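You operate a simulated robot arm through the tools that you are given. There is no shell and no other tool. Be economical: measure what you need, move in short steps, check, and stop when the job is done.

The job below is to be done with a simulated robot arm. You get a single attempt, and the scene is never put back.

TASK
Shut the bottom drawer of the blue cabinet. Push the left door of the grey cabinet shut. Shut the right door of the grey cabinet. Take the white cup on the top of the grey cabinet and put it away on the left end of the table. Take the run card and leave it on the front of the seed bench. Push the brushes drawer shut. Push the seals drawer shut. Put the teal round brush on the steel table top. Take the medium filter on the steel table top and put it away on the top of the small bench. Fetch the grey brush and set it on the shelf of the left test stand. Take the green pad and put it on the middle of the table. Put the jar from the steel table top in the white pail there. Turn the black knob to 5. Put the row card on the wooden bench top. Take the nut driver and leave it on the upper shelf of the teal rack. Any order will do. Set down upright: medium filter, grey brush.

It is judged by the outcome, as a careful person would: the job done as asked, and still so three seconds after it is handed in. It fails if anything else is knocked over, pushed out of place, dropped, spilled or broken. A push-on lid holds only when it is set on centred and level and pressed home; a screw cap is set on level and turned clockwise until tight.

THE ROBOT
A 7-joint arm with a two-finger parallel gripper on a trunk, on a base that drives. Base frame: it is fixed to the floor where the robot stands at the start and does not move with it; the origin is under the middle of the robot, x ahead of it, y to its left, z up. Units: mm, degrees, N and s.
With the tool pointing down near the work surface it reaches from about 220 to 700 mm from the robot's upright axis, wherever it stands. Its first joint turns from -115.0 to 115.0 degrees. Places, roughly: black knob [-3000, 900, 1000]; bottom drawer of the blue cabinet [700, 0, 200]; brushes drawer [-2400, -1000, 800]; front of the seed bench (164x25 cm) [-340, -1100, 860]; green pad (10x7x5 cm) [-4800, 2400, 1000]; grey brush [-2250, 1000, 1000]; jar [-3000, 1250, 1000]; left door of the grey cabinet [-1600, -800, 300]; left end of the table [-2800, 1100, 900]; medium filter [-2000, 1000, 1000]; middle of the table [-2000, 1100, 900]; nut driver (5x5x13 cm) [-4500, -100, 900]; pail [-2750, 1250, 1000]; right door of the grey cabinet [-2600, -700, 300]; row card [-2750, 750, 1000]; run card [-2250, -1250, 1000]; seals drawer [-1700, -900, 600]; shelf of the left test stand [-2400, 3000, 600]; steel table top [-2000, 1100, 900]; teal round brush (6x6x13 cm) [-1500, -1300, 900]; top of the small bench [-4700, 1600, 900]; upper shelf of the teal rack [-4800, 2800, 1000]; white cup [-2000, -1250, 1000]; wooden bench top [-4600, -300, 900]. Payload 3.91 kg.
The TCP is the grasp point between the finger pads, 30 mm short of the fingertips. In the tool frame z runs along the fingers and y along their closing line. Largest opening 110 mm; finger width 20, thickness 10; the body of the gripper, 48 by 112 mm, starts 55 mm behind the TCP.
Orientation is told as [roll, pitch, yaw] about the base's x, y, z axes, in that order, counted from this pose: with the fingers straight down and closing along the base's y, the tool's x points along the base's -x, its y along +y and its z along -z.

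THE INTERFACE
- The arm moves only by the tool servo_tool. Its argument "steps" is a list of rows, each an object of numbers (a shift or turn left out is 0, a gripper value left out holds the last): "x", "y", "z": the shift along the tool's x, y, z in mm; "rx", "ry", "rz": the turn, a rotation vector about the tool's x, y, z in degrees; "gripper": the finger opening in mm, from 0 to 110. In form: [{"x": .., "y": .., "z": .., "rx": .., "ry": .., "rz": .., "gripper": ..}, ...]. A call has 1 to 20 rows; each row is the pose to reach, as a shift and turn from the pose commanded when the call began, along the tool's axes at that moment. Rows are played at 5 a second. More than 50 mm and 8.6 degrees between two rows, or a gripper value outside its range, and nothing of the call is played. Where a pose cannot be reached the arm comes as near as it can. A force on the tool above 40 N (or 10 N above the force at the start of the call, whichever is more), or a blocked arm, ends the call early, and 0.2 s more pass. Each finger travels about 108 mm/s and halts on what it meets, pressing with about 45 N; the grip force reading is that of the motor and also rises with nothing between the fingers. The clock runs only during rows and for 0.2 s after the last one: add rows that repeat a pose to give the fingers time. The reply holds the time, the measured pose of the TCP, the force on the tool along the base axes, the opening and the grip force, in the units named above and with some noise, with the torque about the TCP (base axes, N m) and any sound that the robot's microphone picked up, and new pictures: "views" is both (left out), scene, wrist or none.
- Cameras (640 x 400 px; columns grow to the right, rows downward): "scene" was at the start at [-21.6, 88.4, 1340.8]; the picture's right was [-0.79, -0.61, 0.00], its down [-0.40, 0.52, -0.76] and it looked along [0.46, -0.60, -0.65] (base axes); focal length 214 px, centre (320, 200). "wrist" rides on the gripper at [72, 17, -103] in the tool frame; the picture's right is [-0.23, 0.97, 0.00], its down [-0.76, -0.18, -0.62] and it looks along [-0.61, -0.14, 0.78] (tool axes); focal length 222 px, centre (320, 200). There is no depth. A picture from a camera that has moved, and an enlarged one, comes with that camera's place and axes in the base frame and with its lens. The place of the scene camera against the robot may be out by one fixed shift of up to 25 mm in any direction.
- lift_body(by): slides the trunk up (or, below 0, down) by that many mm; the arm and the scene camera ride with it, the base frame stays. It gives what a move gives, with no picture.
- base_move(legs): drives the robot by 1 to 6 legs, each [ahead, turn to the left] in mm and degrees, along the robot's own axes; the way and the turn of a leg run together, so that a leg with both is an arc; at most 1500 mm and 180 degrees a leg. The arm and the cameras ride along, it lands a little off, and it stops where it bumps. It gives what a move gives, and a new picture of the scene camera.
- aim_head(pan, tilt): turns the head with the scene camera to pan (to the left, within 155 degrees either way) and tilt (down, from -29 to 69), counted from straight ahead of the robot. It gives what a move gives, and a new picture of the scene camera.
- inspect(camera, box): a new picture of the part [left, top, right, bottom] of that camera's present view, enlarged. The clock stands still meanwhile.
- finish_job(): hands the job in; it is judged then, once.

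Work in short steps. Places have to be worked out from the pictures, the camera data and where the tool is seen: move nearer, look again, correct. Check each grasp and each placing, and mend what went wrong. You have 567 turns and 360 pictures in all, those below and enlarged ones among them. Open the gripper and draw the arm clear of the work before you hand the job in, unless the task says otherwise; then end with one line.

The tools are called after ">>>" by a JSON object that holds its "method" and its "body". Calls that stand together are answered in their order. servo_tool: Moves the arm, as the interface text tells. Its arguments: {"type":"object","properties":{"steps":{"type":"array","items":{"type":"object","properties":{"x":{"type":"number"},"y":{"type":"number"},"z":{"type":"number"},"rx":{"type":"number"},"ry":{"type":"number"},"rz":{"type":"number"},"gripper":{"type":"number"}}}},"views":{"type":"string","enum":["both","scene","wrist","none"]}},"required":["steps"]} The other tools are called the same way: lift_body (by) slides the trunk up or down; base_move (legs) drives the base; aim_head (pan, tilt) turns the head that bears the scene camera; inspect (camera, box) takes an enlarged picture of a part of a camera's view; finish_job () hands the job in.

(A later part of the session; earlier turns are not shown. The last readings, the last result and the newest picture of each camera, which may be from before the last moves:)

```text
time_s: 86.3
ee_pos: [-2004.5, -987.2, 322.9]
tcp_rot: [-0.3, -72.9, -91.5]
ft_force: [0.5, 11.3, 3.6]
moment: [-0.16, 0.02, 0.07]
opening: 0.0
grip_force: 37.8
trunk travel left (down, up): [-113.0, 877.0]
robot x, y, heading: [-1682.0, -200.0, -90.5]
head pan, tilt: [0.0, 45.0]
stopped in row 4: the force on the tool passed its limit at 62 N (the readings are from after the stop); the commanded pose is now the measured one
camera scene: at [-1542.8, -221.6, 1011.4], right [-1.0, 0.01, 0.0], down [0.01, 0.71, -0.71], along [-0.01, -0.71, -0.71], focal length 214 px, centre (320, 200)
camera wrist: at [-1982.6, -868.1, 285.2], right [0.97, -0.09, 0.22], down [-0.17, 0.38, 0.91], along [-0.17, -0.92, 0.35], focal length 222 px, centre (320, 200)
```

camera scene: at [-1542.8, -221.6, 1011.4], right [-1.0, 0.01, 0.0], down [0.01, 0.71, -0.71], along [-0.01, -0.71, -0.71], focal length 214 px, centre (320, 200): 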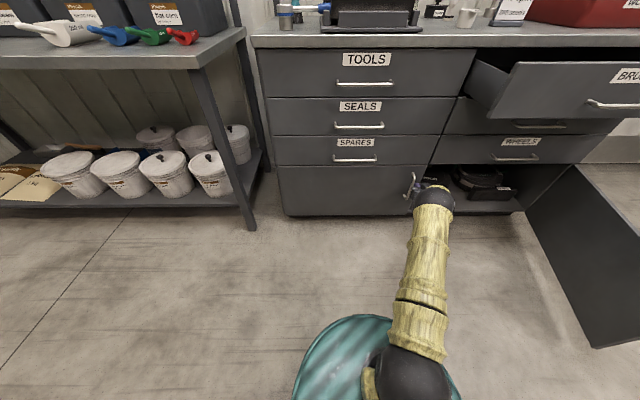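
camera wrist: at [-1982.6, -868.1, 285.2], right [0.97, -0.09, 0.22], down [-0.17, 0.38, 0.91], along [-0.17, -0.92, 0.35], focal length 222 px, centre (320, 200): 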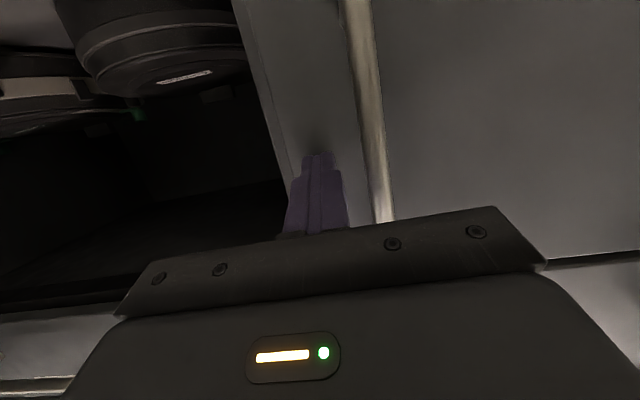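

The left door is shut. I retract, raise the arm above door height and drive over to face the right side.

>>> {"method": "servo_tool", "body": {"steps": [{"x": 13, "z": -46}, {"x": 26, "z": -92}, {"x": 39, "z": -138}, {"x": 52, "z": -184}, {"x": 65, "z": -230}, {"x": 78, "z": -276}, {"x": 91, "z": -322}, {"x": 104, "z": -368}], "views": "none"}}

>>> {"method": "lift_body", "body": {"by": 370}}

>>> {"method": "base_move", "body": {"legs": [[0, -104.5], [588, 0], [0, 104.5]]}}

>>> {"method": "aim_head", "body": {"pan": -25, "tilt": 45}}

```text
time_s: 88.1
ee_pos: [-1992.3, -603.7, 331.7]
tcp_rot: [-0.2, -72.9, -91.3]
ft_force: [-0.2, -0.8, -0.4]
moment: [0.01, 0.0, 0.01]
opening: 0.0
grip_force: 38.0
trunk travel left (down, up): [-113.0, 877.0]
robot x, y, heading: [-1682.2, -199.6, -91.0]
head pan, tilt: [0.0, 45.0]
```

```text
time_s: 91.7
ee_pos: [-1993.0, -603.7, 702.2]
tcp_rot: [-0.1, -72.8, -91.4]
ft_force: [0.1, 0.6, -0.3]
moment: [0.0, 0.02, 0.0]
opening: 0.1
grip_force: 37.5
trunk travel left (down, up): [-483.0, 507.0]
robot x, y, heading: [-1683.1, -200.4, -90.7]
head pan, tilt: [0.0, 45.0]
```

```text
time_s: 108.5
ee_pos: [-2565.6, -429.0, 701.7]
tcp_rot: [-0.1, -72.9, -92.1]
ft_force: [-0.3, 0.2, 1.1]
moment: [0.02, -0.01, -0.05]
opening: 0.0
grip_force: 37.6
trunk travel left (down, up): [-483.0, 507.0]
robot x, y, heading: [-2250.8, -25.3, -91.6]
head pan, tilt: [0.0, 45.0]
camera scene: at [-2110.6, -52.4, 1381.3], right [-1.0, 0.02, 0.0], down [0.02, 0.71, -0.71], along [-0.02, -0.71, -0.71], focal length 214 px, centre (320, 200)
```

scene: 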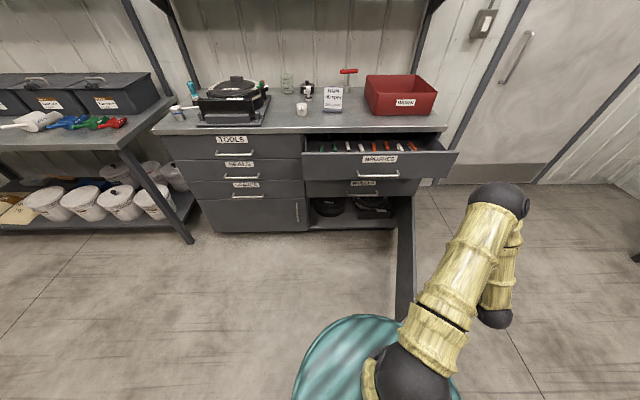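

```text
time_s: 109.4
ee_pos: [-2563.9, -428.9, 702.3]
tcp_rot: [-0.3, -72.9, -92.1]
ft_force: [-0.3, 0.6, 0.0]
moment: [-0.01, -0.01, 0.0]
opening: 0.1
grip_force: 36.9
trunk travel left (down, up): [-483.0, 507.0]
robot x, y, heading: [-2248.3, -28.5, -91.2]
head pan, tilt: [-25.0, 45.0]
camera scene: at [-2144.7, -44.0, 1381.3], right [-0.9, 0.44, 0.0], down [0.31, 0.63, -0.71], along [-0.31, -0.63, -0.71], focal length 214 px, centre (320, 200)
```

scene: 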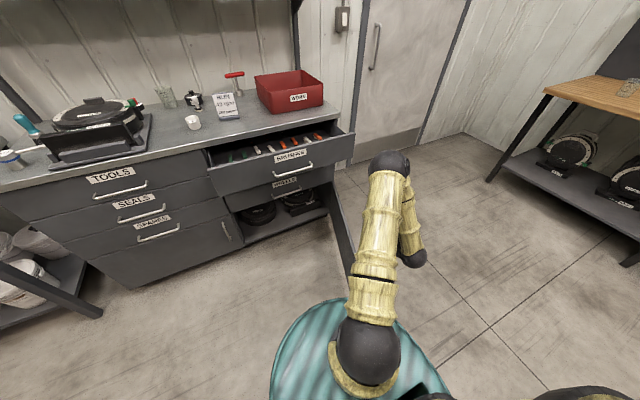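

The right door is open ~72° with its free edge near (-2533,-411). I turn the tool toward +x and place it outside the door (x≈-2614), then lower the trunk.

>>> {"method": "servo_tool", "body": {"steps": [{"y": -25, "x": 2, "z": -7, "rx": -7.6, "rz": -2.3}, {"y": -50, "x": 4, "z": -13, "rx": -15.3, "rz": -4.7}, {"y": -50, "x": 4, "z": -13, "rx": -23, "rz": -7}, {"y": -50, "x": 4, "z": -13, "rx": -30.6, "rz": -9.4}], "views": "none"}}

>>> {"method": "lift_body", "body": {"by": -370}}

>>> {"method": "servo_tool", "body": {"steps": [{"z": 0}]}}

```text
time_s: 110.4
ee_pos: [-2614.1, -414.2, 701.8]
tcp_rot: [-0.1, -72.8, -59.9]
ft_force: [0.6, 0.0, 0.5]
moment: [0.0, -0.01, -0.02]
opening: 0.0
grip_force: 38.2
trunk travel left (down, up): [-483.0, 507.0]
robot x, y, heading: [-2249.6, -33.4, -91.3]
head pan, tilt: [-25.0, 45.0]
```

```text
time_s: 114.0
ee_pos: [-2613.6, -414.8, 331.2]
tcp_rot: [-0.2, -72.9, -60.2]
ft_force: [-0.2, -0.8, -0.4]
moment: [0.0, 0.02, -0.02]
opening: 0.1
grip_force: 37.2
trunk travel left (down, up): [-113.0, 877.0]
robot x, y, heading: [-2249.8, -31.6, -91.2]
head pan, tilt: [-25.0, 45.0]
```

```text
time_s: 114.4
ee_pos: [-2615.7, -413.8, 330.2]
tcp_rot: [-0.1, -73.0, -60.2]
ft_force: [0.7, 0.2, -0.5]
moment: [0.0, 0.03, -0.03]
opening: 0.3
grip_force: 37.4
trunk travel left (down, up): [-113.0, 877.0]
robot x, y, heading: [-2248.0, -33.0, -91.1]
head pan, tilt: [-25.0, 45.0]
camera scene: at [-2144.8, -43.9, 1011.3], right [-0.9, 0.44, 0.0], down [0.31, 0.63, -0.71], along [-0.31, -0.63, -0.71], focal length 214 px, centre (320, 200)
camera wrist: at [-2659.0, -301.6, 293.3], right [0.88, 0.43, 0.22], down [-0.34, 0.23, 0.91], along [0.34, -0.87, 0.35], focal length 222 px, centre (320, 200)
```

scene: 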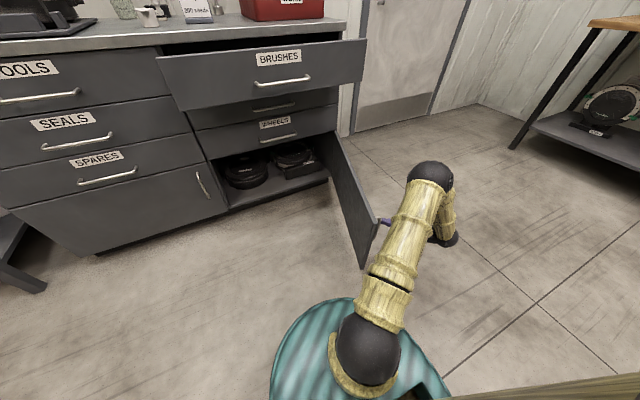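
wrist: 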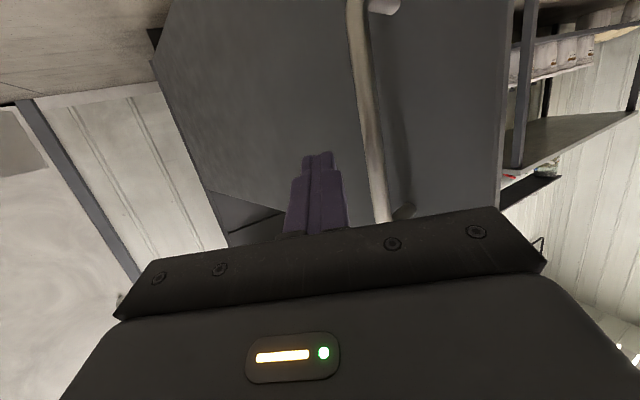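

The tip points at the door on the hinge side of its handle, which clears the gripper body. I sweep it along the closing arc.

>>> {"method": "servo_tool", "body": {"steps": [{"x": -13, "y": 16, "z": 43}, {"x": -22, "y": 41, "z": 73}, {"x": -31.5, "y": 65, "z": 103}, {"x": -42, "y": 85, "z": 137}, {"x": -52, "y": 106, "z": 171}, {"x": -63, "y": 121, "z": 207}, {"x": -74.5, "y": 136, "z": 244}]}}

```text
time_s: 116.0
ee_pos: [-2372.0, -569.4, 331.0]
tcp_rot: [0.0, -72.9, -60.4]
ft_force: [-0.4, -0.5, 0.8]
moment: [0.0, 0.04, 0.0]
opening: 0.0
grip_force: 37.9
trunk travel left (down, up): [-113.0, 877.0]
robot x, y, heading: [-2249.5, -31.2, -91.5]
head pan, tilt: [-25.0, 45.0]
camera scene: at [-2144.8, -43.9, 1011.4], right [-0.9, 0.44, 0.0], down [0.31, 0.63, -0.71], along [-0.31, -0.63, -0.71], focal length 214 px, centre (320, 200)
camera wrist: at [-2415.8, -457.1, 293.0], right [0.88, 0.42, 0.22], down [-0.34, 0.24, 0.91], along [0.33, -0.87, 0.35], focal length 222 px, centre (320, 200)
```

scene: 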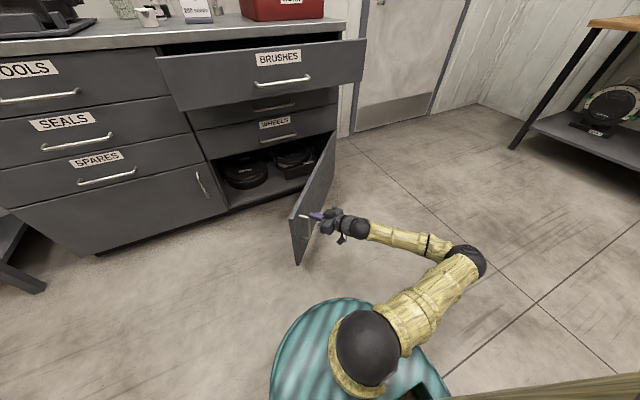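
wrist: 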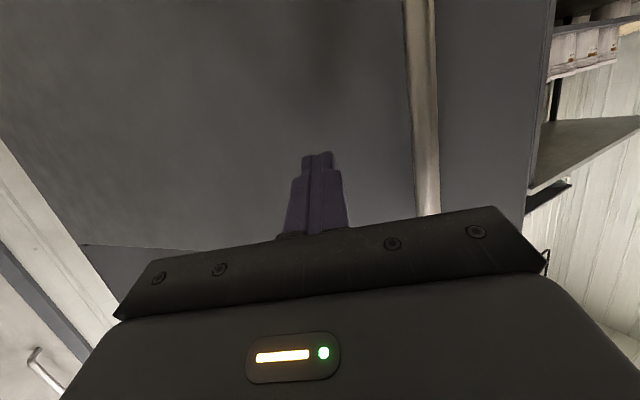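

The door is following well. I continue the arc.

>>> {"method": "servo_tool", "body": {"steps": [{"x": -11.7, "y": 10, "z": 38}, {"x": -23.4, "y": 20, "z": 76}, {"x": -35, "y": 25, "z": 115}, {"x": -47, "y": 29, "z": 154}, {"x": -59, "y": 28, "z": 193}, {"x": -71, "y": 26, "z": 233}, {"x": -83, "y": 19, "z": 271}, {"x": -94.6, "y": 12, "z": 310}]}}

```text
time_s: 117.8
ee_pos: [-2198.6, -842.9, 330.6]
tcp_rot: [-0.2, -72.9, -60.3]
ft_force: [0.4, 0.3, -0.2]
moment: [0.01, -0.01, -0.01]
opening: 0.0
grip_force: 37.8
trunk travel left (down, up): [-113.0, 877.0]
robot x, y, heading: [-2248.9, -29.4, -91.3]
head pan, tilt: [-25.0, 45.0]
camera scene: at [-2144.8, -44.0, 1011.3], right [-0.9, 0.44, 0.0], down [0.31, 0.63, -0.71], along [-0.31, -0.63, -0.71], focal length 214 px, centre (320, 200)
camera wrist: at [-2242.3, -730.8, 291.5], right [0.88, 0.42, 0.22], down [-0.34, 0.23, 0.91], along [0.34, -0.87, 0.35], focal length 222 px, centre (320, 200)
```

scene: 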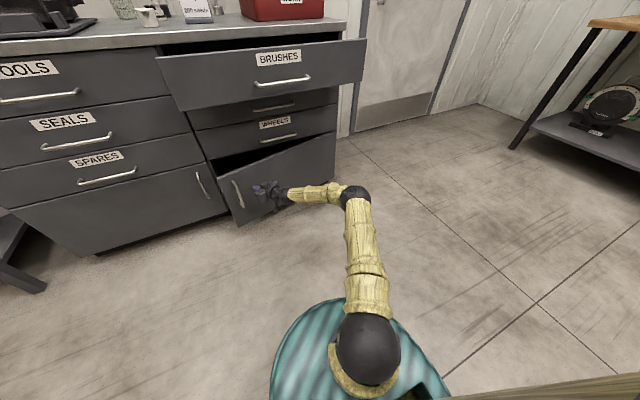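
wrist: 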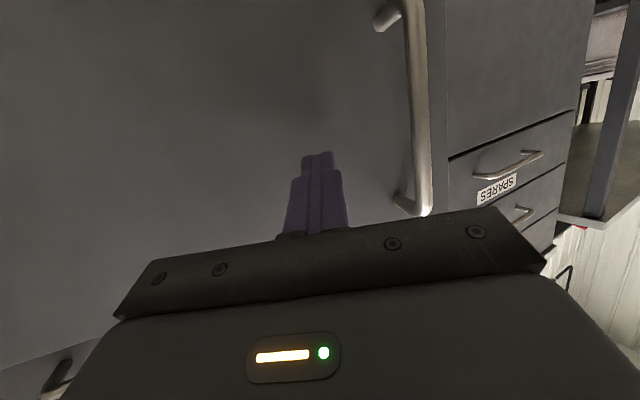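

Nearly closed. I drive 110 mm ahead (which also pushes), then finish with the servo.

>>> {"method": "base_move", "body": {"legs": [[110, 0]]}}

>>> {"method": "servo_tool", "body": {"steps": [{"x": -6, "y": -10, "z": 19}, {"x": -10, "y": -18, "z": 34}, {"x": -14, "y": -24, "z": 46}, {"x": -18, "y": -30, "z": 60}]}}

```text
time_s: 119.0
ee_pos: [-2200.0, -953.1, 330.4]
tcp_rot: [-0.1, -72.8, -60.2]
ft_force: [-0.6, -0.4, -0.5]
moment: [-0.02, 0.01, -0.04]
opening: 0.0
grip_force: 37.9
trunk travel left (down, up): [-113.0, 877.0]
robot x, y, heading: [-2249.8, -144.5, -91.3]
head pan, tilt: [-25.0, 45.0]
camera scene: at [-2147.2, -154.4, 1011.3], right [-0.9, 0.44, 0.0], down [0.31, 0.63, -0.71], along [-0.31, -0.63, -0.71], focal length 214 px, centre (320, 200)
```

scene: 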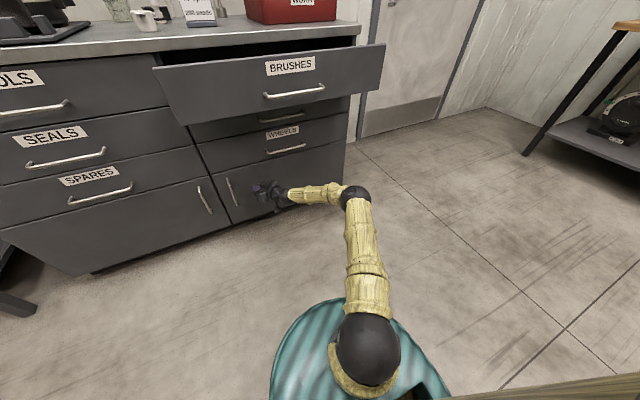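

```text
time_s: 119.7
ee_pos: [-2198.7, -987.4, 329.5]
tcp_rot: [0.3, -72.6, -60.2]
ft_force: [-6.0, 21.4, 7.9]
moment: [-0.28, -0.05, 0.01]
opening: 0.0
grip_force: 37.8
trunk travel left (down, up): [-113.0, 877.0]
robot x, y, heading: [-2252.5, -138.0, -91.5]
head pan, tilt: [-25.0, 45.0]
stopped in row 3: the force on the tool passed its limit at 82 N (the readings are from after the stop); the commanded pose is now the measured one
camera scene: at [-2147.4, -152.5, 1011.6], right [-0.9, 0.44, 0.0], down [0.31, 0.63, -0.71], along [-0.31, -0.63, -0.71], focal length 214 px, centre (320, 200)
camera wrist: at [-2243.0, -875.2, 291.8], right [0.88, 0.43, 0.22], down [-0.34, 0.23, 0.91], along [0.34, -0.87, 0.35], focal length 222 px, centre (320, 200)
```

scene: 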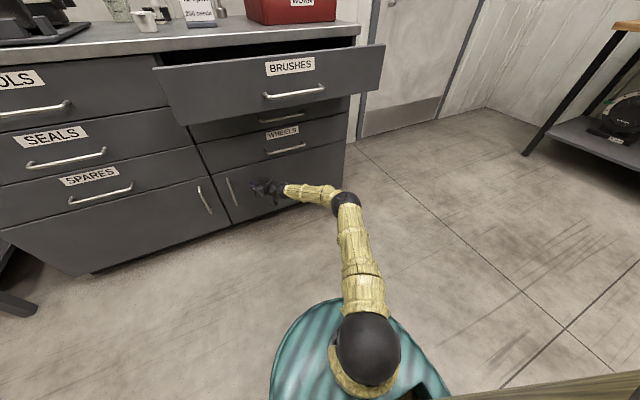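
wrist: 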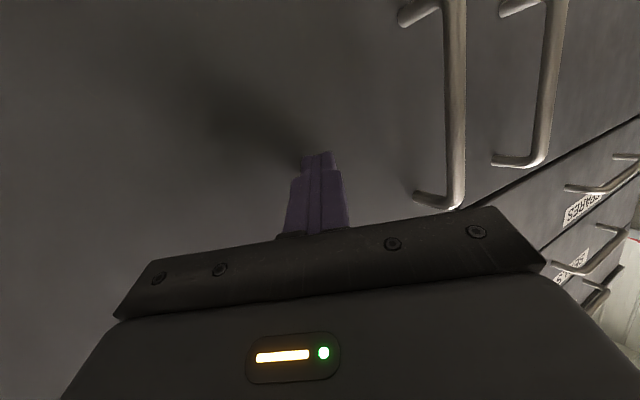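

The right door is shut. I retract, turn the tool back to face -y, and raise the trunk for the brushes drawer.

>>> {"method": "servo_tool", "body": {"steps": [{"x": 13, "z": -46}, {"x": 26, "z": -92}, {"x": 39, "z": -138}, {"x": 52, "z": -184}, {"x": 65, "z": -230}, {"x": 78, "z": -276}, {"x": 91, "z": -322}, {"x": 104, "z": -368}, {"x": 117, "z": -410}, {"x": 117, "z": -410, "rx": 7.6, "rz": 2.3}, {"x": 117, "z": -410, "rx": 15.2, "rz": 4.6}, {"x": 117, "z": -410, "rx": 22.8, "rz": 6.9}, {"x": 117, "z": -410, "rx": 30, "rz": 9.2}], "views": "none"}}

>>> {"method": "lift_body", "body": {"by": 400}}

>>> {"method": "servo_tool", "body": {"steps": [{"z": 0}]}}

```text
time_s: 122.5
ee_pos: [-2411.9, -618.9, 339.1]
tcp_rot: [-0.7, -72.5, -90.9]
ft_force: [-0.2, -0.3, -0.2]
moment: [0.0, 0.0, 0.0]
opening: 0.1
grip_force: 37.8
trunk travel left (down, up): [-113.0, 877.0]
robot x, y, heading: [-2253.5, -139.3, -91.5]
head pan, tilt: [-25.0, 45.0]
```

```text
time_s: 126.3
ee_pos: [-2412.0, -618.6, 738.9]
tcp_rot: [-0.5, -72.6, -90.9]
ft_force: [-0.7, -0.1, -0.1]
moment: [0.0, 0.0, -0.02]
opening: 0.0
grip_force: 38.1
trunk travel left (down, up): [-513.0, 477.0]
robot x, y, heading: [-2253.5, -136.8, -91.3]
head pan, tilt: [-25.0, 45.0]
```

```text
time_s: 126.7
ee_pos: [-2411.9, -618.7, 738.8]
tcp_rot: [-0.4, -72.6, -90.7]
ft_force: [-0.1, 0.6, -0.6]
moment: [0.01, -0.02, -0.02]
opening: 0.1
grip_force: 37.6
trunk travel left (down, up): [-513.0, 477.0]
robot x, y, heading: [-2250.0, -141.9, -91.6]
head pan, tilt: [-25.0, 45.0]
camera scene: at [-2147.3, -154.3, 1411.3], right [-0.9, 0.44, 0.0], down [0.31, 0.63, -0.71], along [-0.31, -0.63, -0.71], focal length 214 px, centre (320, 200)
camera wrist: at [-2391.7, -499.8, 701.3], right [0.97, -0.09, 0.21], down [-0.17, 0.37, 0.91], along [-0.16, -0.92, 0.35], focal length 222 px, centre (320, 200)
```

scene: 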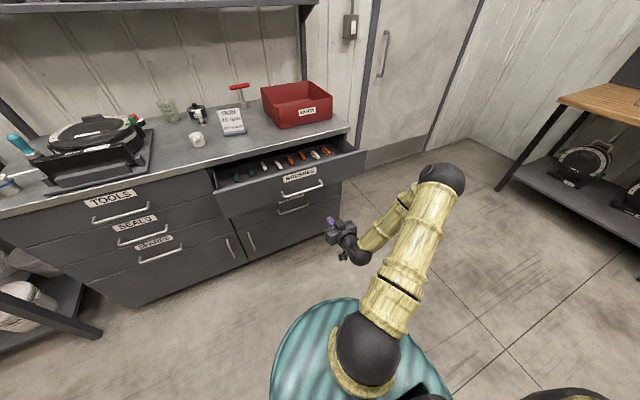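
wrist: 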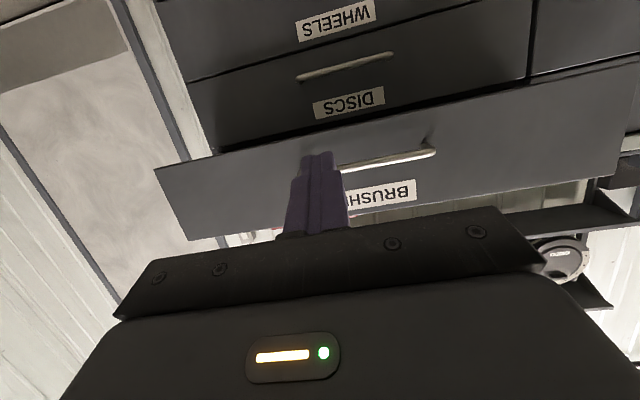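

The brushes drawer's handle is near x -2280…-2460, y≈-826, z≈783. I shift to x≈-2205 beside the handle, up to z≈790, and push.

>>> {"method": "servo_tool", "body": {"steps": [{"y": 42, "x": -10, "z": -3}, {"y": 84, "x": -19, "z": -6}, {"y": 126, "x": -29, "z": -9}, {"y": 168, "x": -38, "z": -12}, {"y": 207, "x": -48, "z": -15}, {"y": 207, "x": -60, "z": 23}, {"y": 207, "x": -72, "z": 61}, {"y": 207, "x": -84, "z": 99}, {"y": 207, "x": -96, "z": 138}, {"y": 207, "x": -108, "z": 176}, {"y": 207, "x": -120, "z": 214}, {"y": 207, "x": -132, "z": 252}, {"y": 207, "x": -144, "z": 290}, {"y": 207, "x": -150, "z": 309}]}}

```text
time_s: 129.7
ee_pos: [-2212.2, -965.8, 789.9]
tcp_rot: [-0.4, -72.6, -90.9]
ft_force: [0.0, -0.5, -0.3]
moment: [-0.01, 0.02, 0.03]
opening: 0.1
grip_force: 38.3
out of reach, approached as far as the arm can: row 1, 2, 3, 4, 5
trunk travel left (down, up): [-513.0, 477.0]
robot x, y, heading: [-2259.0, -142.4, -91.3]
head pan, tilt: [-25.0, 45.0]
camera scene: at [-2147.1, -154.6, 1411.3], right [-0.9, 0.44, 0.0], down [0.31, 0.63, -0.71], along [-0.31, -0.63, -0.71], focal length 214 px, centre (320, 200)
camera wrist: at [-2191.7, -846.2, 751.8], right [0.97, -0.09, 0.21], down [-0.17, 0.37, 0.91], along [-0.16, -0.92, 0.35], focal length 222 px, centre (320, 200)
```

scene: 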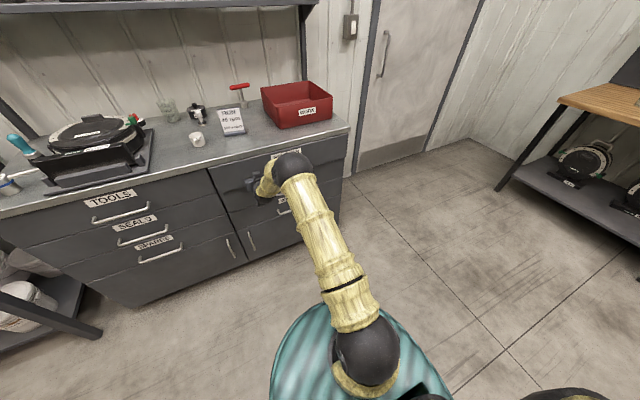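
wrist: 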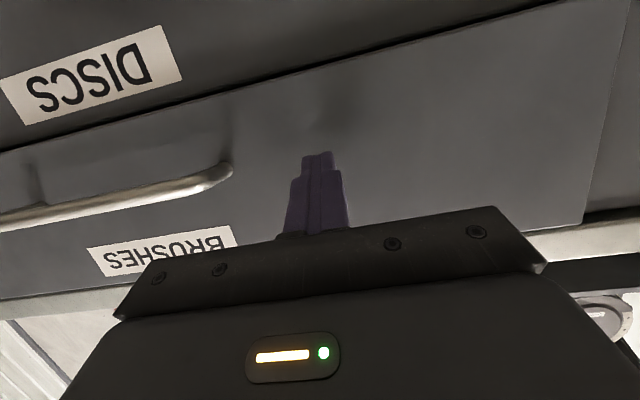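

It's nearly shut; I press on until the stop, then check.

>>> {"method": "servo_tool", "body": {"steps": [{"x": -4, "z": 13}, {"x": -7, "z": 21}, {"x": -9, "z": 28}, {"x": -11, "z": 35}], "views": "wrist"}}

```text
time_s: 130.6
ee_pos: [-2212.4, -986.9, 789.3]
tcp_rot: [-0.6, -72.3, -90.6]
ft_force: [-1.5, 29.2, 11.3]
moment: [-0.39, 0.09, -0.02]
opening: 0.0
grip_force: 37.5
trunk travel left (down, up): [-513.0, 477.0]
robot x, y, heading: [-2250.3, -140.3, -91.2]
head pan, tilt: [-25.0, 45.0]
stopped in row 4: the force on the tool passed its limit at 49 N (the readings are from after the stop); the commanded pose is now the measured one
camera wrist: at [-2192.6, -867.4, 752.0], right [0.97, -0.09, 0.21], down [-0.17, 0.37, 0.92], along [-0.16, -0.93, 0.34], focal length 222 px, centre (320, 200)
```

wrist: 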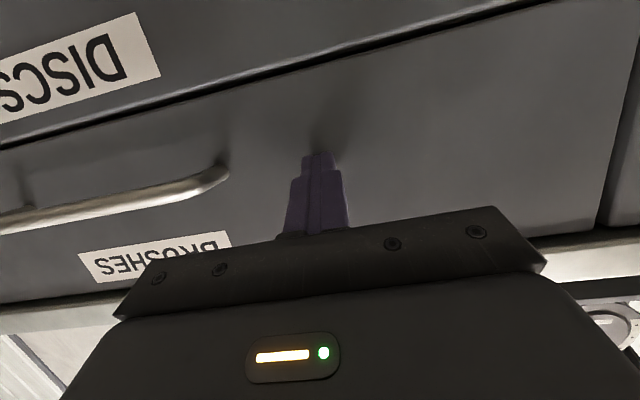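

All drawers and doors are shut. I retract and raise the arm, then look closely at the cup and the run card.

>>> {"method": "servo_tool", "body": {"steps": [{"x": 13, "z": -46}, {"x": 26, "z": -92}, {"x": 39, "z": -138}, {"x": 52, "z": -184}, {"x": 65, "z": -230}, {"x": 78, "z": -276}, {"x": 91, "z": -322}, {"x": 104, "z": -350}], "views": "none"}}

>>> {"method": "lift_body", "body": {"by": 250}}

>>> {"method": "aim_head", "body": {"pan": 5, "tilt": 45}}

>>> {"method": "inspect", "body": {"camera": "scene", "box": [200, 50, 520, 250]}}

```text
time_s: 132.3
ee_pos: [-2200.4, -660.1, 789.7]
tcp_rot: [-0.6, -72.0, -90.6]
ft_force: [0.1, 0.4, 0.7]
moment: [0.0, -0.02, -0.02]
opening: 0.0
grip_force: 37.7
out of reach, approached as far as the arm can: row 7, 8
trunk travel left (down, up): [-513.0, 477.0]
robot x, y, heading: [-2251.4, -139.4, -91.2]
head pan, tilt: [-25.0, 45.0]
```

```text
time_s: 134.9
ee_pos: [-2198.5, -660.2, 1039.2]
tcp_rot: [-0.7, -72.1, -90.6]
ft_force: [0.6, -0.2, -0.6]
moment: [-0.01, 0.01, -0.01]
opening: 0.0
grip_force: 38.0
trunk travel left (down, up): [-763.0, 227.0]
robot x, y, heading: [-2250.2, -138.1, -91.2]
head pan, tilt: [-25.0, 45.0]
```

```text
time_s: 135.9
ee_pos: [-2199.1, -660.6, 1038.9]
tcp_rot: [-0.7, -72.2, -90.6]
ft_force: [-0.4, -0.7, 0.3]
moment: [-0.02, -0.01, 0.03]
opening: 0.1
grip_force: 37.7
trunk travel left (down, up): [-763.0, 227.0]
robot x, y, heading: [-2253.1, -140.9, -91.2]
head pan, tilt: [5.0, 45.0]
camera scene: at [-2105.9, -162.0, 1661.3], right [-1.0, -0.06, 0.0], down [-0.05, 0.71, -0.71], along [0.05, -0.71, -0.71], focal length 214 px, centre (320, 200)
```

scene: 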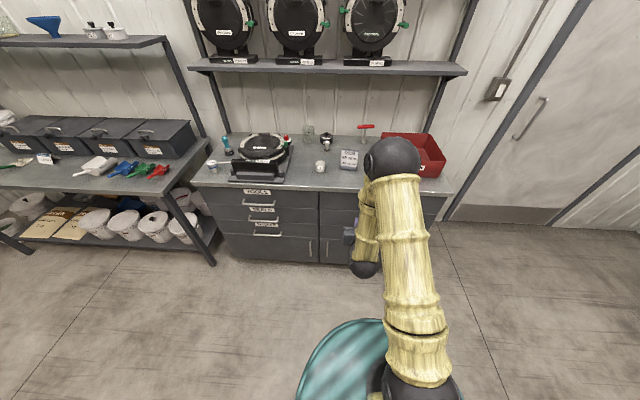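

```text
2.00 times, centred on (360, 150) of scene
camera zoom: at [-2105.9, -162.0, 1661.3], right [-1.0, -0.06, 0.0], down [-0.05, 0.71, -0.71], along [0.05, -0.71, -0.71], focal length 429 px, centre (240, 300)
```

zoom: 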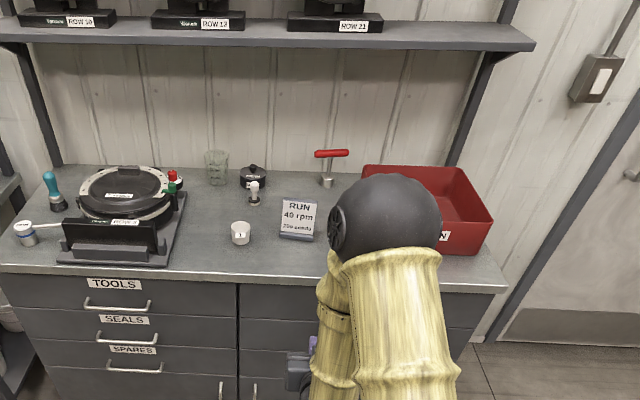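

I tip the tool to point down, raise a bit, and drive closer to the cabinet.

>>> {"method": "servo_tool", "body": {"steps": [{"ry": 8}, {"ry": 16}, {"ry": 24}, {"ry": 32}, {"ry": 40}, {"ry": 48}, {"ry": 56}, {"ry": 64}, {"ry": 72, "gripper": 110}], "views": "none"}}

>>> {"method": "lift_body", "body": {"by": 100}}

>>> {"method": "base_move", "body": {"legs": [[380, 0]]}}

>>> {"method": "servo_tool", "body": {"steps": [{"z": 0}], "views": "wrist"}}

```text
time_s: 137.9
ee_pos: [-2199.2, -661.3, 1039.9]
tcp_rot: [-0.2, 0.0, -91.2]
ft_force: [-0.3, -0.2, -0.1]
moment: [0.0, 0.06, 0.01]
opening: 81.3
grip_force: 0.0
trunk travel left (down, up): [-763.0, 227.0]
robot x, y, heading: [-2249.4, -136.5, -91.2]
head pan, tilt: [5.0, 45.0]
```

```text
time_s: 139.2
ee_pos: [-2197.9, -659.7, 1139.3]
tcp_rot: [-0.1, 0.1, -91.3]
ft_force: [0.3, 0.0, -0.2]
moment: [-0.01, 0.0, -0.01]
opening: 110.2
grip_force: 0.0
trunk travel left (down, up): [-863.0, 127.0]
robot x, y, heading: [-2255.0, -138.0, -91.5]
head pan, tilt: [5.0, 45.0]
```

```text
time_s: 141.9
ee_pos: [-2203.9, -1042.1, 1138.5]
tcp_rot: [-0.2, 0.0, -91.0]
ft_force: [0.8, -0.4, 0.2]
moment: [0.05, 0.0, 0.0]
opening: 110.0
grip_force: 0.0
trunk travel left (down, up): [-863.0, 127.0]
robot x, y, heading: [-2260.9, -522.5, -91.0]
head pan, tilt: [5.0, 45.0]
camera scene: at [-2113.3, -543.5, 1761.3], right [-1.0, -0.07, 0.0], down [-0.05, 0.71, -0.71], along [0.05, -0.7, -0.71], focal length 214 px, centre (320, 200)
```

scene: 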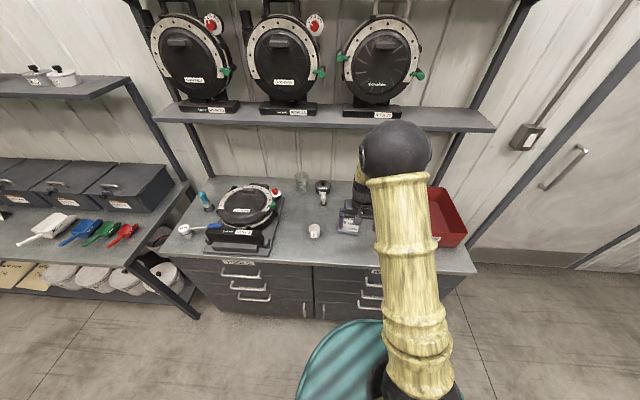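

```text
time_s: 142.3
ee_pos: [-2203.4, -1041.7, 1138.9]
tcp_rot: [-0.1, 0.1, -90.8]
ft_force: [0.2, -0.3, 0.7]
moment: [0.01, 0.03, 0.0]
opening: 109.9
grip_force: 0.1
trunk travel left (down, up): [-863.0, 127.0]
robot x, y, heading: [-2259.9, -524.4, -90.7]
head pan, tilt: [5.0, 45.0]
camera wrist: at [-2184.8, -970.2, 1243.2], right [0.97, -0.24, 0.0], down [-0.19, -0.76, 0.62], along [-0.15, -0.61, -0.78], focal length 222 px, centre (320, 200)
```

wrist: 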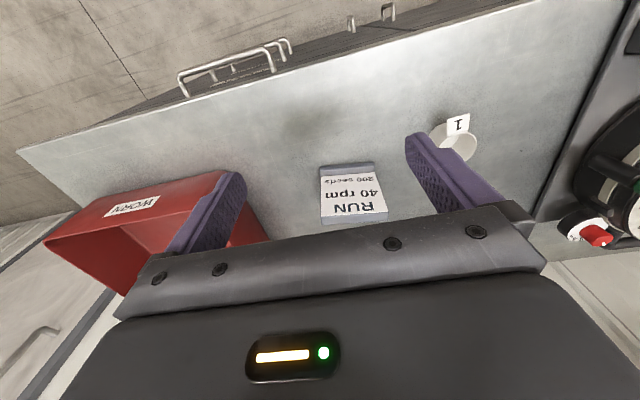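

I see the run card (standing in a small holder) and the cup. I enlarge the card to see how it is built.

>>> {"method": "inspect", "body": {"camera": "wrist", "box": [270, 120, 430, 220]}}

>>> {"method": "inspect", "body": {"camera": "scene", "box": [280, 170, 440, 270]}}

```text
4.00 times, centred on (350, 170) of wrist
camera zoom: at [-2184.8, -970.2, 1243.2], right [0.97, -0.24, 0.0], down [-0.19, -0.76, 0.62], along [-0.15, -0.61, -0.78], focal length 888 px, centre (200, 320)
```

zoom: 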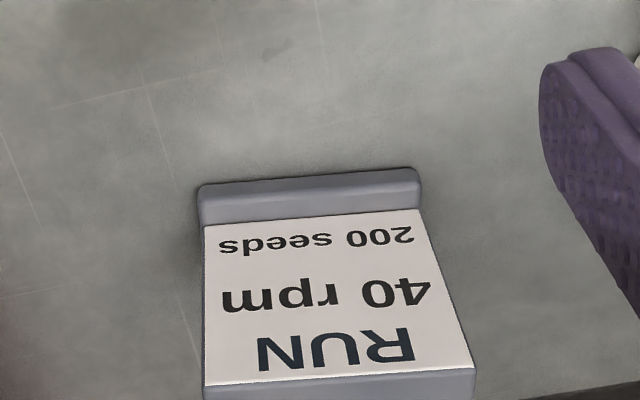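

```text
4.00 times, centred on (360, 220) of scene
camera zoom: at [-2113.3, -542.8, 1761.3], right [-1.0, -0.07, 0.0], down [-0.05, 0.71, -0.71], along [0.05, -0.71, -0.71], focal length 858 px, centre (160, 120)
```

zoom: 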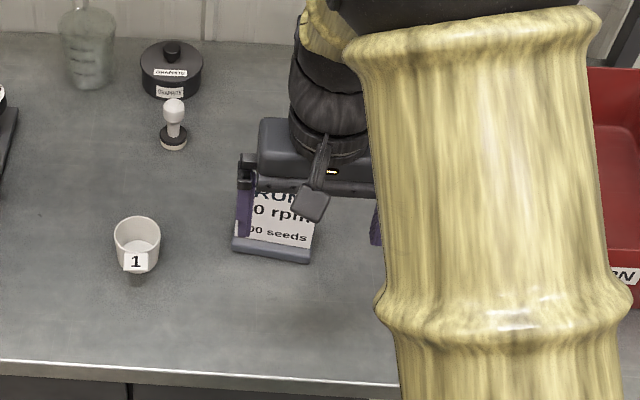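

The card is a ~98 mm wide upright panel in a foot, top edge about (-2187,-1197,1006). I move over it and turn the fingers to close across its thickness (along y).

>>> {"method": "servo_tool", "body": {"steps": [{"x": -15, "y": 1, "rz": -8, "gripper": 70}, {"x": -30, "y": 3, "rz": -16}, {"x": -45, "y": 5, "rz": -24}, {"x": -60, "y": 7, "rz": -32}, {"x": -75, "y": 9, "rz": -40}, {"x": -90, "y": 11, "rz": -48}, {"x": -105, "y": 12, "rz": -56}, {"x": -120, "y": 14, "rz": -64}, {"x": -135, "y": 15, "rz": -72}, {"x": -153, "y": 16, "rz": -80}, {"x": -153, "y": 16, "rz": -88}, {"x": -153, "y": 16, "z": 20, "rz": -91}]}}

```text
time_s: 144.9
ee_pos: [-2189.4, -1195.8, 1118.9]
tcp_rot: [-0.1, 0.3, 0.2]
ft_force: [0.9, 0.5, -0.7]
moment: [0.0, -0.03, 0.02]
opening: 70.0
grip_force: 0.0
trunk travel left (down, up): [-863.0, 127.0]
robot x, y, heading: [-2258.2, -522.6, -91.2]
head pan, tilt: [5.0, 45.0]
camera scene: at [-2113.0, -543.9, 1761.2], right [-1.0, -0.07, 0.0], down [-0.05, 0.71, -0.71], along [0.05, -0.7, -0.71], focal length 214 px, centre (320, 200)
camera wrist: at [-2261.0, -1180.4, 1222.4], right [0.22, 0.97, 0.0], down [0.76, -0.18, 0.62], along [0.6, -0.14, -0.78], focal length 222 px, centre (320, 200)
```

scene: 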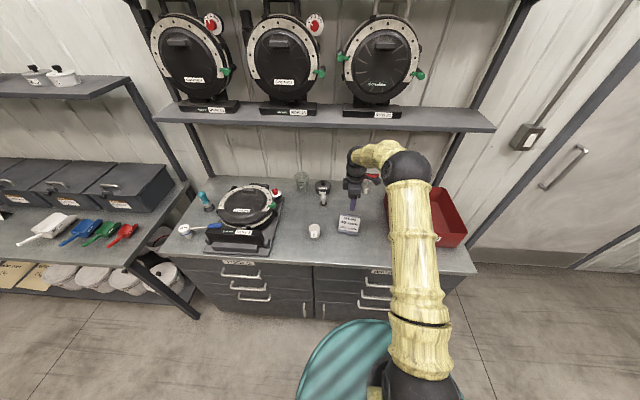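
wrist: 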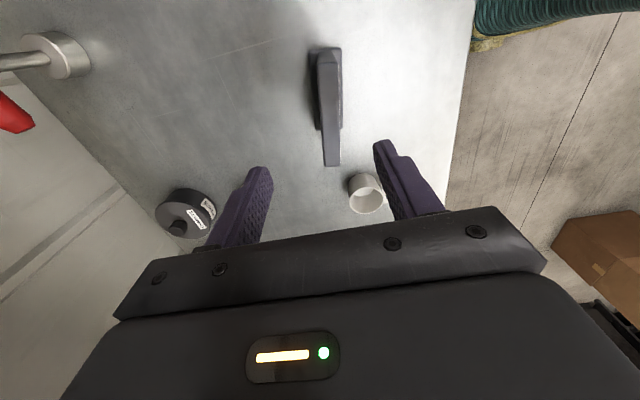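

The card is turned about -9° and its top centre is near (-2186,-1187). I align and descend part way.

>>> {"method": "servo_tool", "body": {"steps": [{"x": -3, "y": 9, "rz": 5}, {"x": -3, "y": 9, "rz": 9}, {"x": -3, "y": 9, "z": 40, "rz": 9}, {"x": -3, "y": 9, "z": 75, "rz": 9}], "views": "wrist"}}

>>> {"method": "inspect", "body": {"camera": "scene", "box": [280, 170, 440, 270]}}

```text
time_s: 145.9
ee_pos: [-2186.9, -1185.5, 1043.3]
tcp_rot: [-0.1, 0.3, -8.9]
ft_force: [-0.4, 1.3, -0.2]
moment: [0.0, 0.01, -0.04]
opening: 70.1
grip_force: 0.1
trunk travel left (down, up): [-863.0, 127.0]
robot x, y, heading: [-2261.9, -520.7, -91.1]
head pan, tilt: [5.0, 45.0]
camera wrist: at [-2255.1, -1158.6, 1147.7], right [0.38, 0.93, 0.0], down [0.73, -0.29, 0.62], along [0.57, -0.23, -0.78], focal length 222 px, centre (320, 200)
```

wrist: 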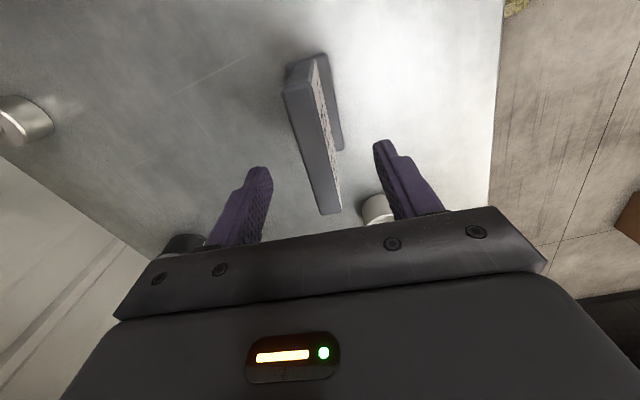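

```text
4.00 times, centred on (360, 220) of scene
camera zoom: at [-2113.3, -543.1, 1761.3], right [-1.0, -0.07, 0.0], down [-0.05, 0.71, -0.71], along [0.05, -0.7, -0.71], focal length 858 px, centre (160, 120)
```

zoom: 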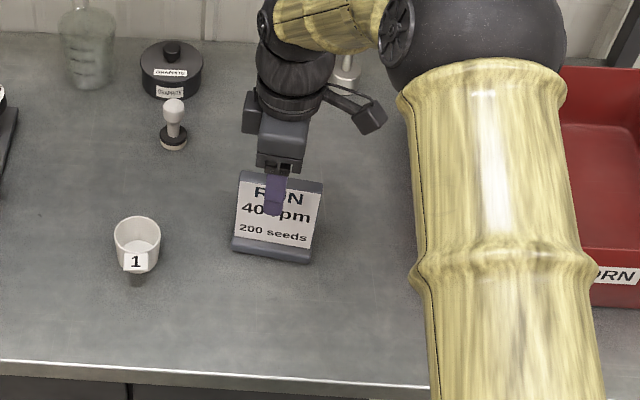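

Well centred. I descend to z≈985 and close on the panel.

>>> {"method": "servo_tool", "body": {"steps": [{"y": -3, "z": 30, "rz": -2}, {"y": -3, "z": 58, "rz": -2}, {"y": -3, "z": 58, "rz": -2, "gripper": 30}, {"y": -3, "z": 58, "rz": -2, "gripper": 0}, {"y": -3, "z": 58, "rz": -2, "gripper": 0}, {"y": -3, "z": 58, "rz": -2, "gripper": 0}], "views": "wrist"}}

```text
time_s: 147.3
ee_pos: [-2188.7, -1190.9, 985.2]
tcp_rot: [-0.1, 0.2, -6.8]
ft_force: [0.0, -0.7, 0.3]
moment: [0.01, 0.07, 0.02]
opening: 17.9
grip_force: 45.1
trunk travel left (down, up): [-863.0, 127.0]
robot x, y, heading: [-2258.4, -520.4, -90.8]
head pan, tilt: [5.0, 45.0]
camera wrist: at [-2256.3, -1164.1, 1090.1], right [0.34, 0.94, 0.0], down [0.74, -0.27, 0.62], along [0.58, -0.21, -0.78], focal length 222 px, centre (320, 200)
```

wrist: 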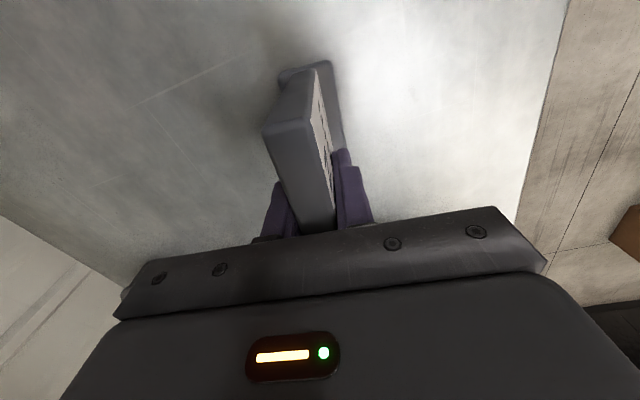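

The card is held (18 mm). I lift it, back away and drive around to the seed bench.

>>> {"method": "servo_tool", "body": {"steps": [{"z": -40}, {"z": -80}, {"z": -120}, {"z": -150}], "views": "none"}}

>>> {"method": "base_move", "body": {"legs": [[-450, 0], [0, 91], [1450, 0], [0, -91]]}}

>>> {"method": "aim_head", "body": {"pan": 5, "tilt": 40}}

```text
time_s: 148.3
ee_pos: [-2186.5, -1188.0, 1135.0]
tcp_rot: [-0.1, 0.1, -6.9]
ft_force: [0.1, -0.6, -1.5]
moment: [-0.01, -0.03, 0.0]
opening: 17.9
grip_force: 44.7
trunk travel left (down, up): [-863.0, 127.0]
robot x, y, heading: [-2262.1, -518.0, -91.1]
head pan, tilt: [5.0, 45.0]
```

```text
time_s: 169.1
ee_pos: [-521.7, -655.1, 1132.4]
tcp_rot: [0.0, 0.1, 13.9]
ft_force: [-0.1, -0.4, -1.7]
moment: [-0.01, -0.01, -0.01]
opening: 18.0
grip_force: 44.8
trunk travel left (down, up): [-863.0, 127.0]
robot x, y, heading: [-825.8, -57.1, -70.2]
head pan, tilt: [5.0, 45.0]
stopped in leg 4: the robot was blocked; the commanded pose is now the measured one
camera scene: at [-682.6, -22.6, 1761.4], right [-0.91, -0.42, 0.0], down [-0.3, 0.64, -0.71], along [0.3, -0.64, -0.71], focal length 214 px, centre (320, 200)
```

scene: 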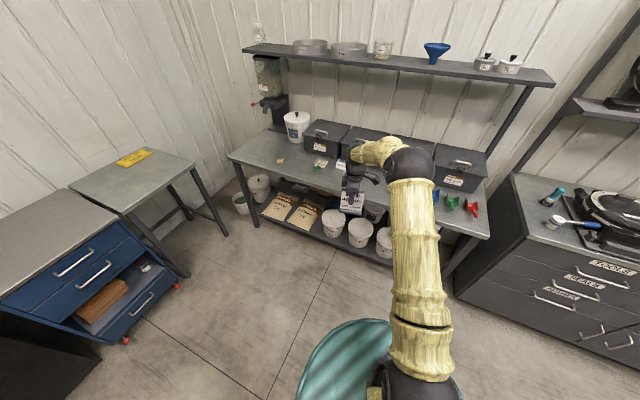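

```text
time_s: 169.8
ee_pos: [-519.9, -656.0, 1133.7]
tcp_rot: [0.0, 0.1, 13.9]
ft_force: [0.1, 0.0, -1.7]
moment: [-0.01, -0.04, -0.02]
opening: 17.7
grip_force: 45.3
trunk travel left (down, up): [-863.0, 127.0]
robot x, y, heading: [-825.9, -57.0, -70.1]
head pan, tilt: [5.0, 40.0]
camera scene: at [-680.3, -25.2, 1768.5], right [-0.91, -0.42, 0.0], down [-0.27, 0.58, -0.77], along [0.32, -0.69, -0.64], focal length 214 px, centre (320, 200)
```

scene: 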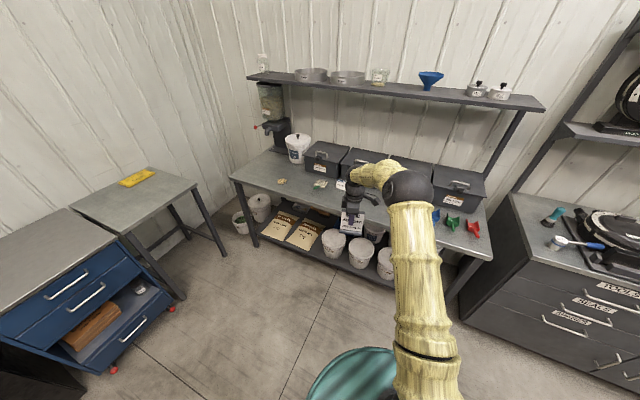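

The turn was blocked — probably the robot's long tail met the cardboard box behind. I look behind.

>>> {"method": "aim_head", "body": {"pan": 155, "tilt": 50}}

>>> {"method": "aim_head", "body": {"pan": -155, "tilt": 50}}

```text
time_s: 172.1
ee_pos: [-519.0, -655.5, 1133.3]
tcp_rot: [0.0, 0.3, 13.9]
ft_force: [0.2, -0.3, -1.6]
moment: [0.01, 0.01, -0.03]
opening: 17.7
grip_force: 45.6
trunk travel left (down, up): [-863.0, 127.0]
robot x, y, heading: [-828.1, -59.0, -70.1]
head pan, tilt: [154.7, 50.0]
camera scene: at [-708.5, 128.6, 1754.4], right [1.0, -0.1, 0.0], down [-0.07, -0.76, -0.64], along [0.06, 0.64, -0.77], focal length 214 px, centre (320, 200)
```

scene: 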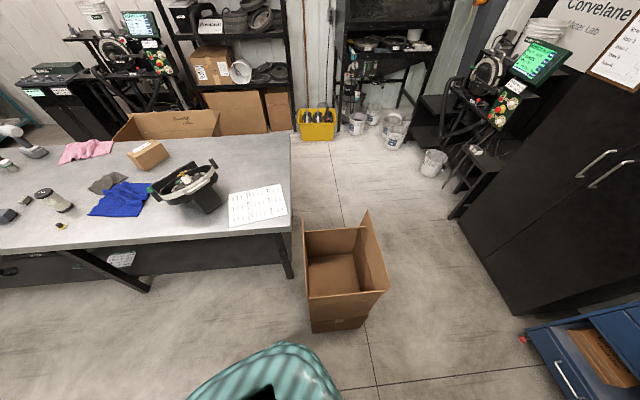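

```text
time_s: 176.3
ee_pos: [-520.7, -656.2, 1133.8]
tcp_rot: [-0.1, 0.2, 13.9]
ft_force: [-0.6, 0.9, -2.3]
moment: [0.03, -0.02, -0.01]
opening: 17.8
grip_force: 45.0
trunk travel left (down, up): [-863.0, 127.0]
robot x, y, heading: [-826.9, -57.8, -70.3]
head pan, tilt: [-154.7, 50.0]
camera scene: at [-770.5, 106.3, 1754.4], right [0.71, 0.71, 0.0], down [0.54, -0.54, -0.64], along [-0.46, 0.45, -0.77], focal length 214 px, centre (320, 200)
```

scene: 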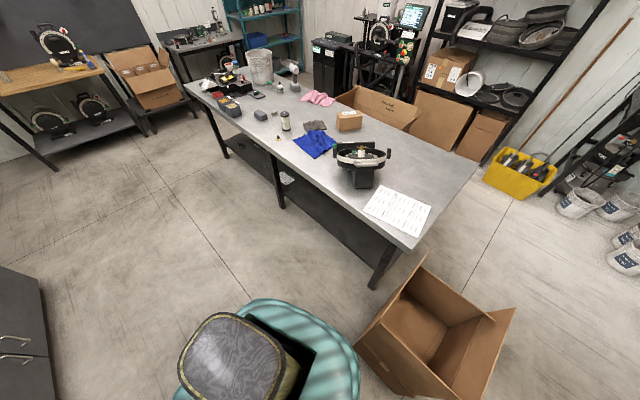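

The hull's back is by the box. I drive a little forward and then finish turning.

>>> {"method": "base_move", "body": {"legs": [[150, 0], [0, -20]]}}

>>> {"method": "aim_head", "body": {"pan": 0, "tilt": 45}}

```text
time_s: 179.2
ee_pos: [-693.3, -863.4, 1134.1]
tcp_rot: [-0.1, 0.2, -6.1]
ft_force: [-0.1, 0.5, -1.1]
moment: [0.0, 0.0, -0.03]
opening: 17.6
grip_force: 44.4
trunk travel left (down, up): [-863.0, 127.0]
robot x, y, heading: [-774.2, -195.9, -90.2]
head pan, tilt: [-154.7, 50.0]
camera scene: at [-669.1, -66.5, 1754.4], right [0.91, 0.42, 0.0], down [0.32, -0.69, -0.64], along [-0.27, 0.58, -0.77], focal length 214 px, centre (320, 200)
```

scene: 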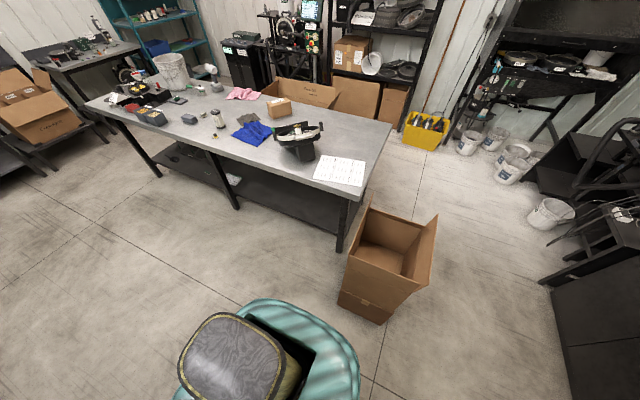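

```text
time_s: 181.7
ee_pos: [-691.8, -864.2, 1134.6]
tcp_rot: [-0.1, 0.2, -6.2]
ft_force: [0.2, 0.9, -0.6]
moment: [-0.02, -0.03, 0.02]
opening: 17.6
grip_force: 44.5
trunk travel left (down, up): [-863.0, 127.0]
robot x, y, heading: [-778.0, -193.3, -90.1]
head pan, tilt: [0.0, 45.0]
camera scene: at [-636.7, -217.5, 1761.3], right [-1.0, 0.01, 0.0], down [0.0, 0.71, -0.71], along [0.0, -0.71, -0.71], focal length 214 px, centre (320, 200)
```

scene: 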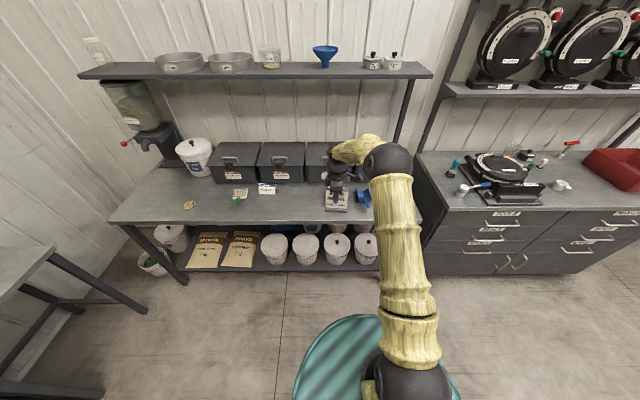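

The bench front is free around (-550,-1060). I drive 200 forward, shift the arm left and look down with the wrist camera.

>>> {"method": "base_move", "body": {"legs": [[190, 0]]}}

>>> {"method": "servo_tool", "body": {"steps": [{"x": -45}, {"x": -90}, {"x": -135, "rz": -6}]}}

```text
time_s: 183.3
ee_pos: [-693.1, -1048.9, 1133.0]
tcp_rot: [0.0, 0.2, -6.0]
ft_force: [-0.1, 0.2, -2.5]
moment: [0.02, 0.0, 0.03]
opening: 17.8
grip_force: 44.9
trunk travel left (down, up): [-863.0, 127.0]
robot x, y, heading: [-777.2, -384.3, -90.1]
head pan, tilt: [0.0, 45.0]
camera scene: at [-637.4, -404.0, 1761.2], right [-1.0, 0.0, 0.0], down [0.0, 0.71, -0.71], along [0.0, -0.71, -0.71], focal length 214 px, centre (320, 200)
```

scene: 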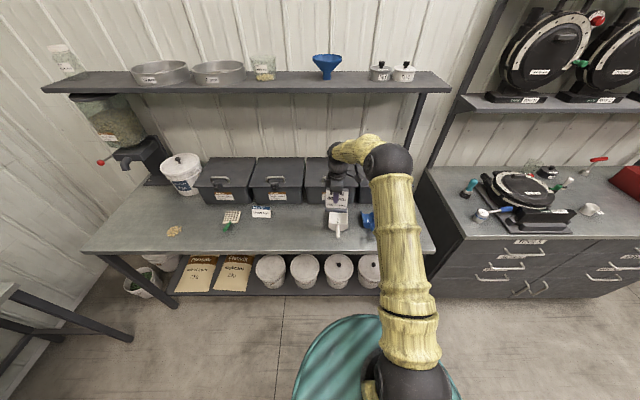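

```text
time_s: 184.1
ee_pos: [-555.8, -1061.3, 1131.2]
tcp_rot: [0.0, 0.2, 0.0]
ft_force: [-0.5, -0.4, -1.2]
moment: [0.0, 0.03, 0.02]
opening: 17.5
grip_force: 45.0
trunk travel left (down, up): [-863.0, 127.0]
robot x, y, heading: [-772.8, -381.6, -90.2]
head pan, tilt: [0.0, 45.0]
camera scene: at [-634.7, -403.1, 1761.0], right [-1.0, 0.0, 0.0], down [0.0, 0.71, -0.71], along [0.0, -0.71, -0.71], focal length 214 px, centre (320, 200)
camera wrist: at [-626.6, -1045.2, 1234.8], right [0.23, 0.97, 0.0], down [0.77, -0.18, 0.62], along [0.6, -0.14, -0.79], focal length 222 px, centre (320, 200)
```

scene: 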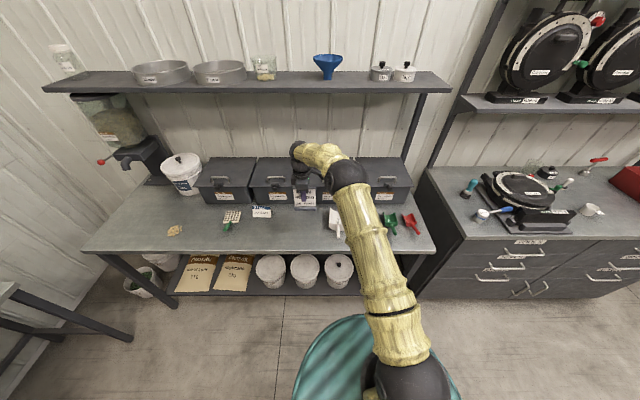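
wrist: 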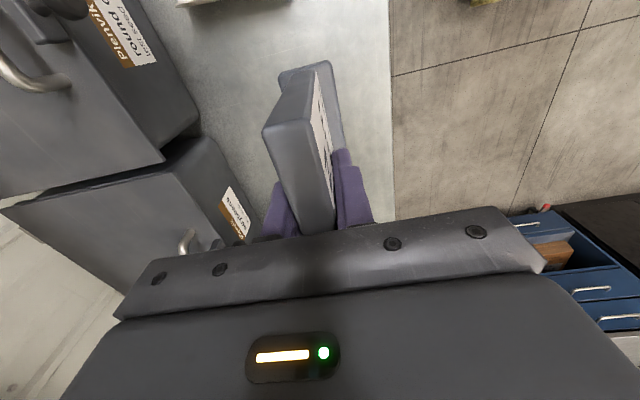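

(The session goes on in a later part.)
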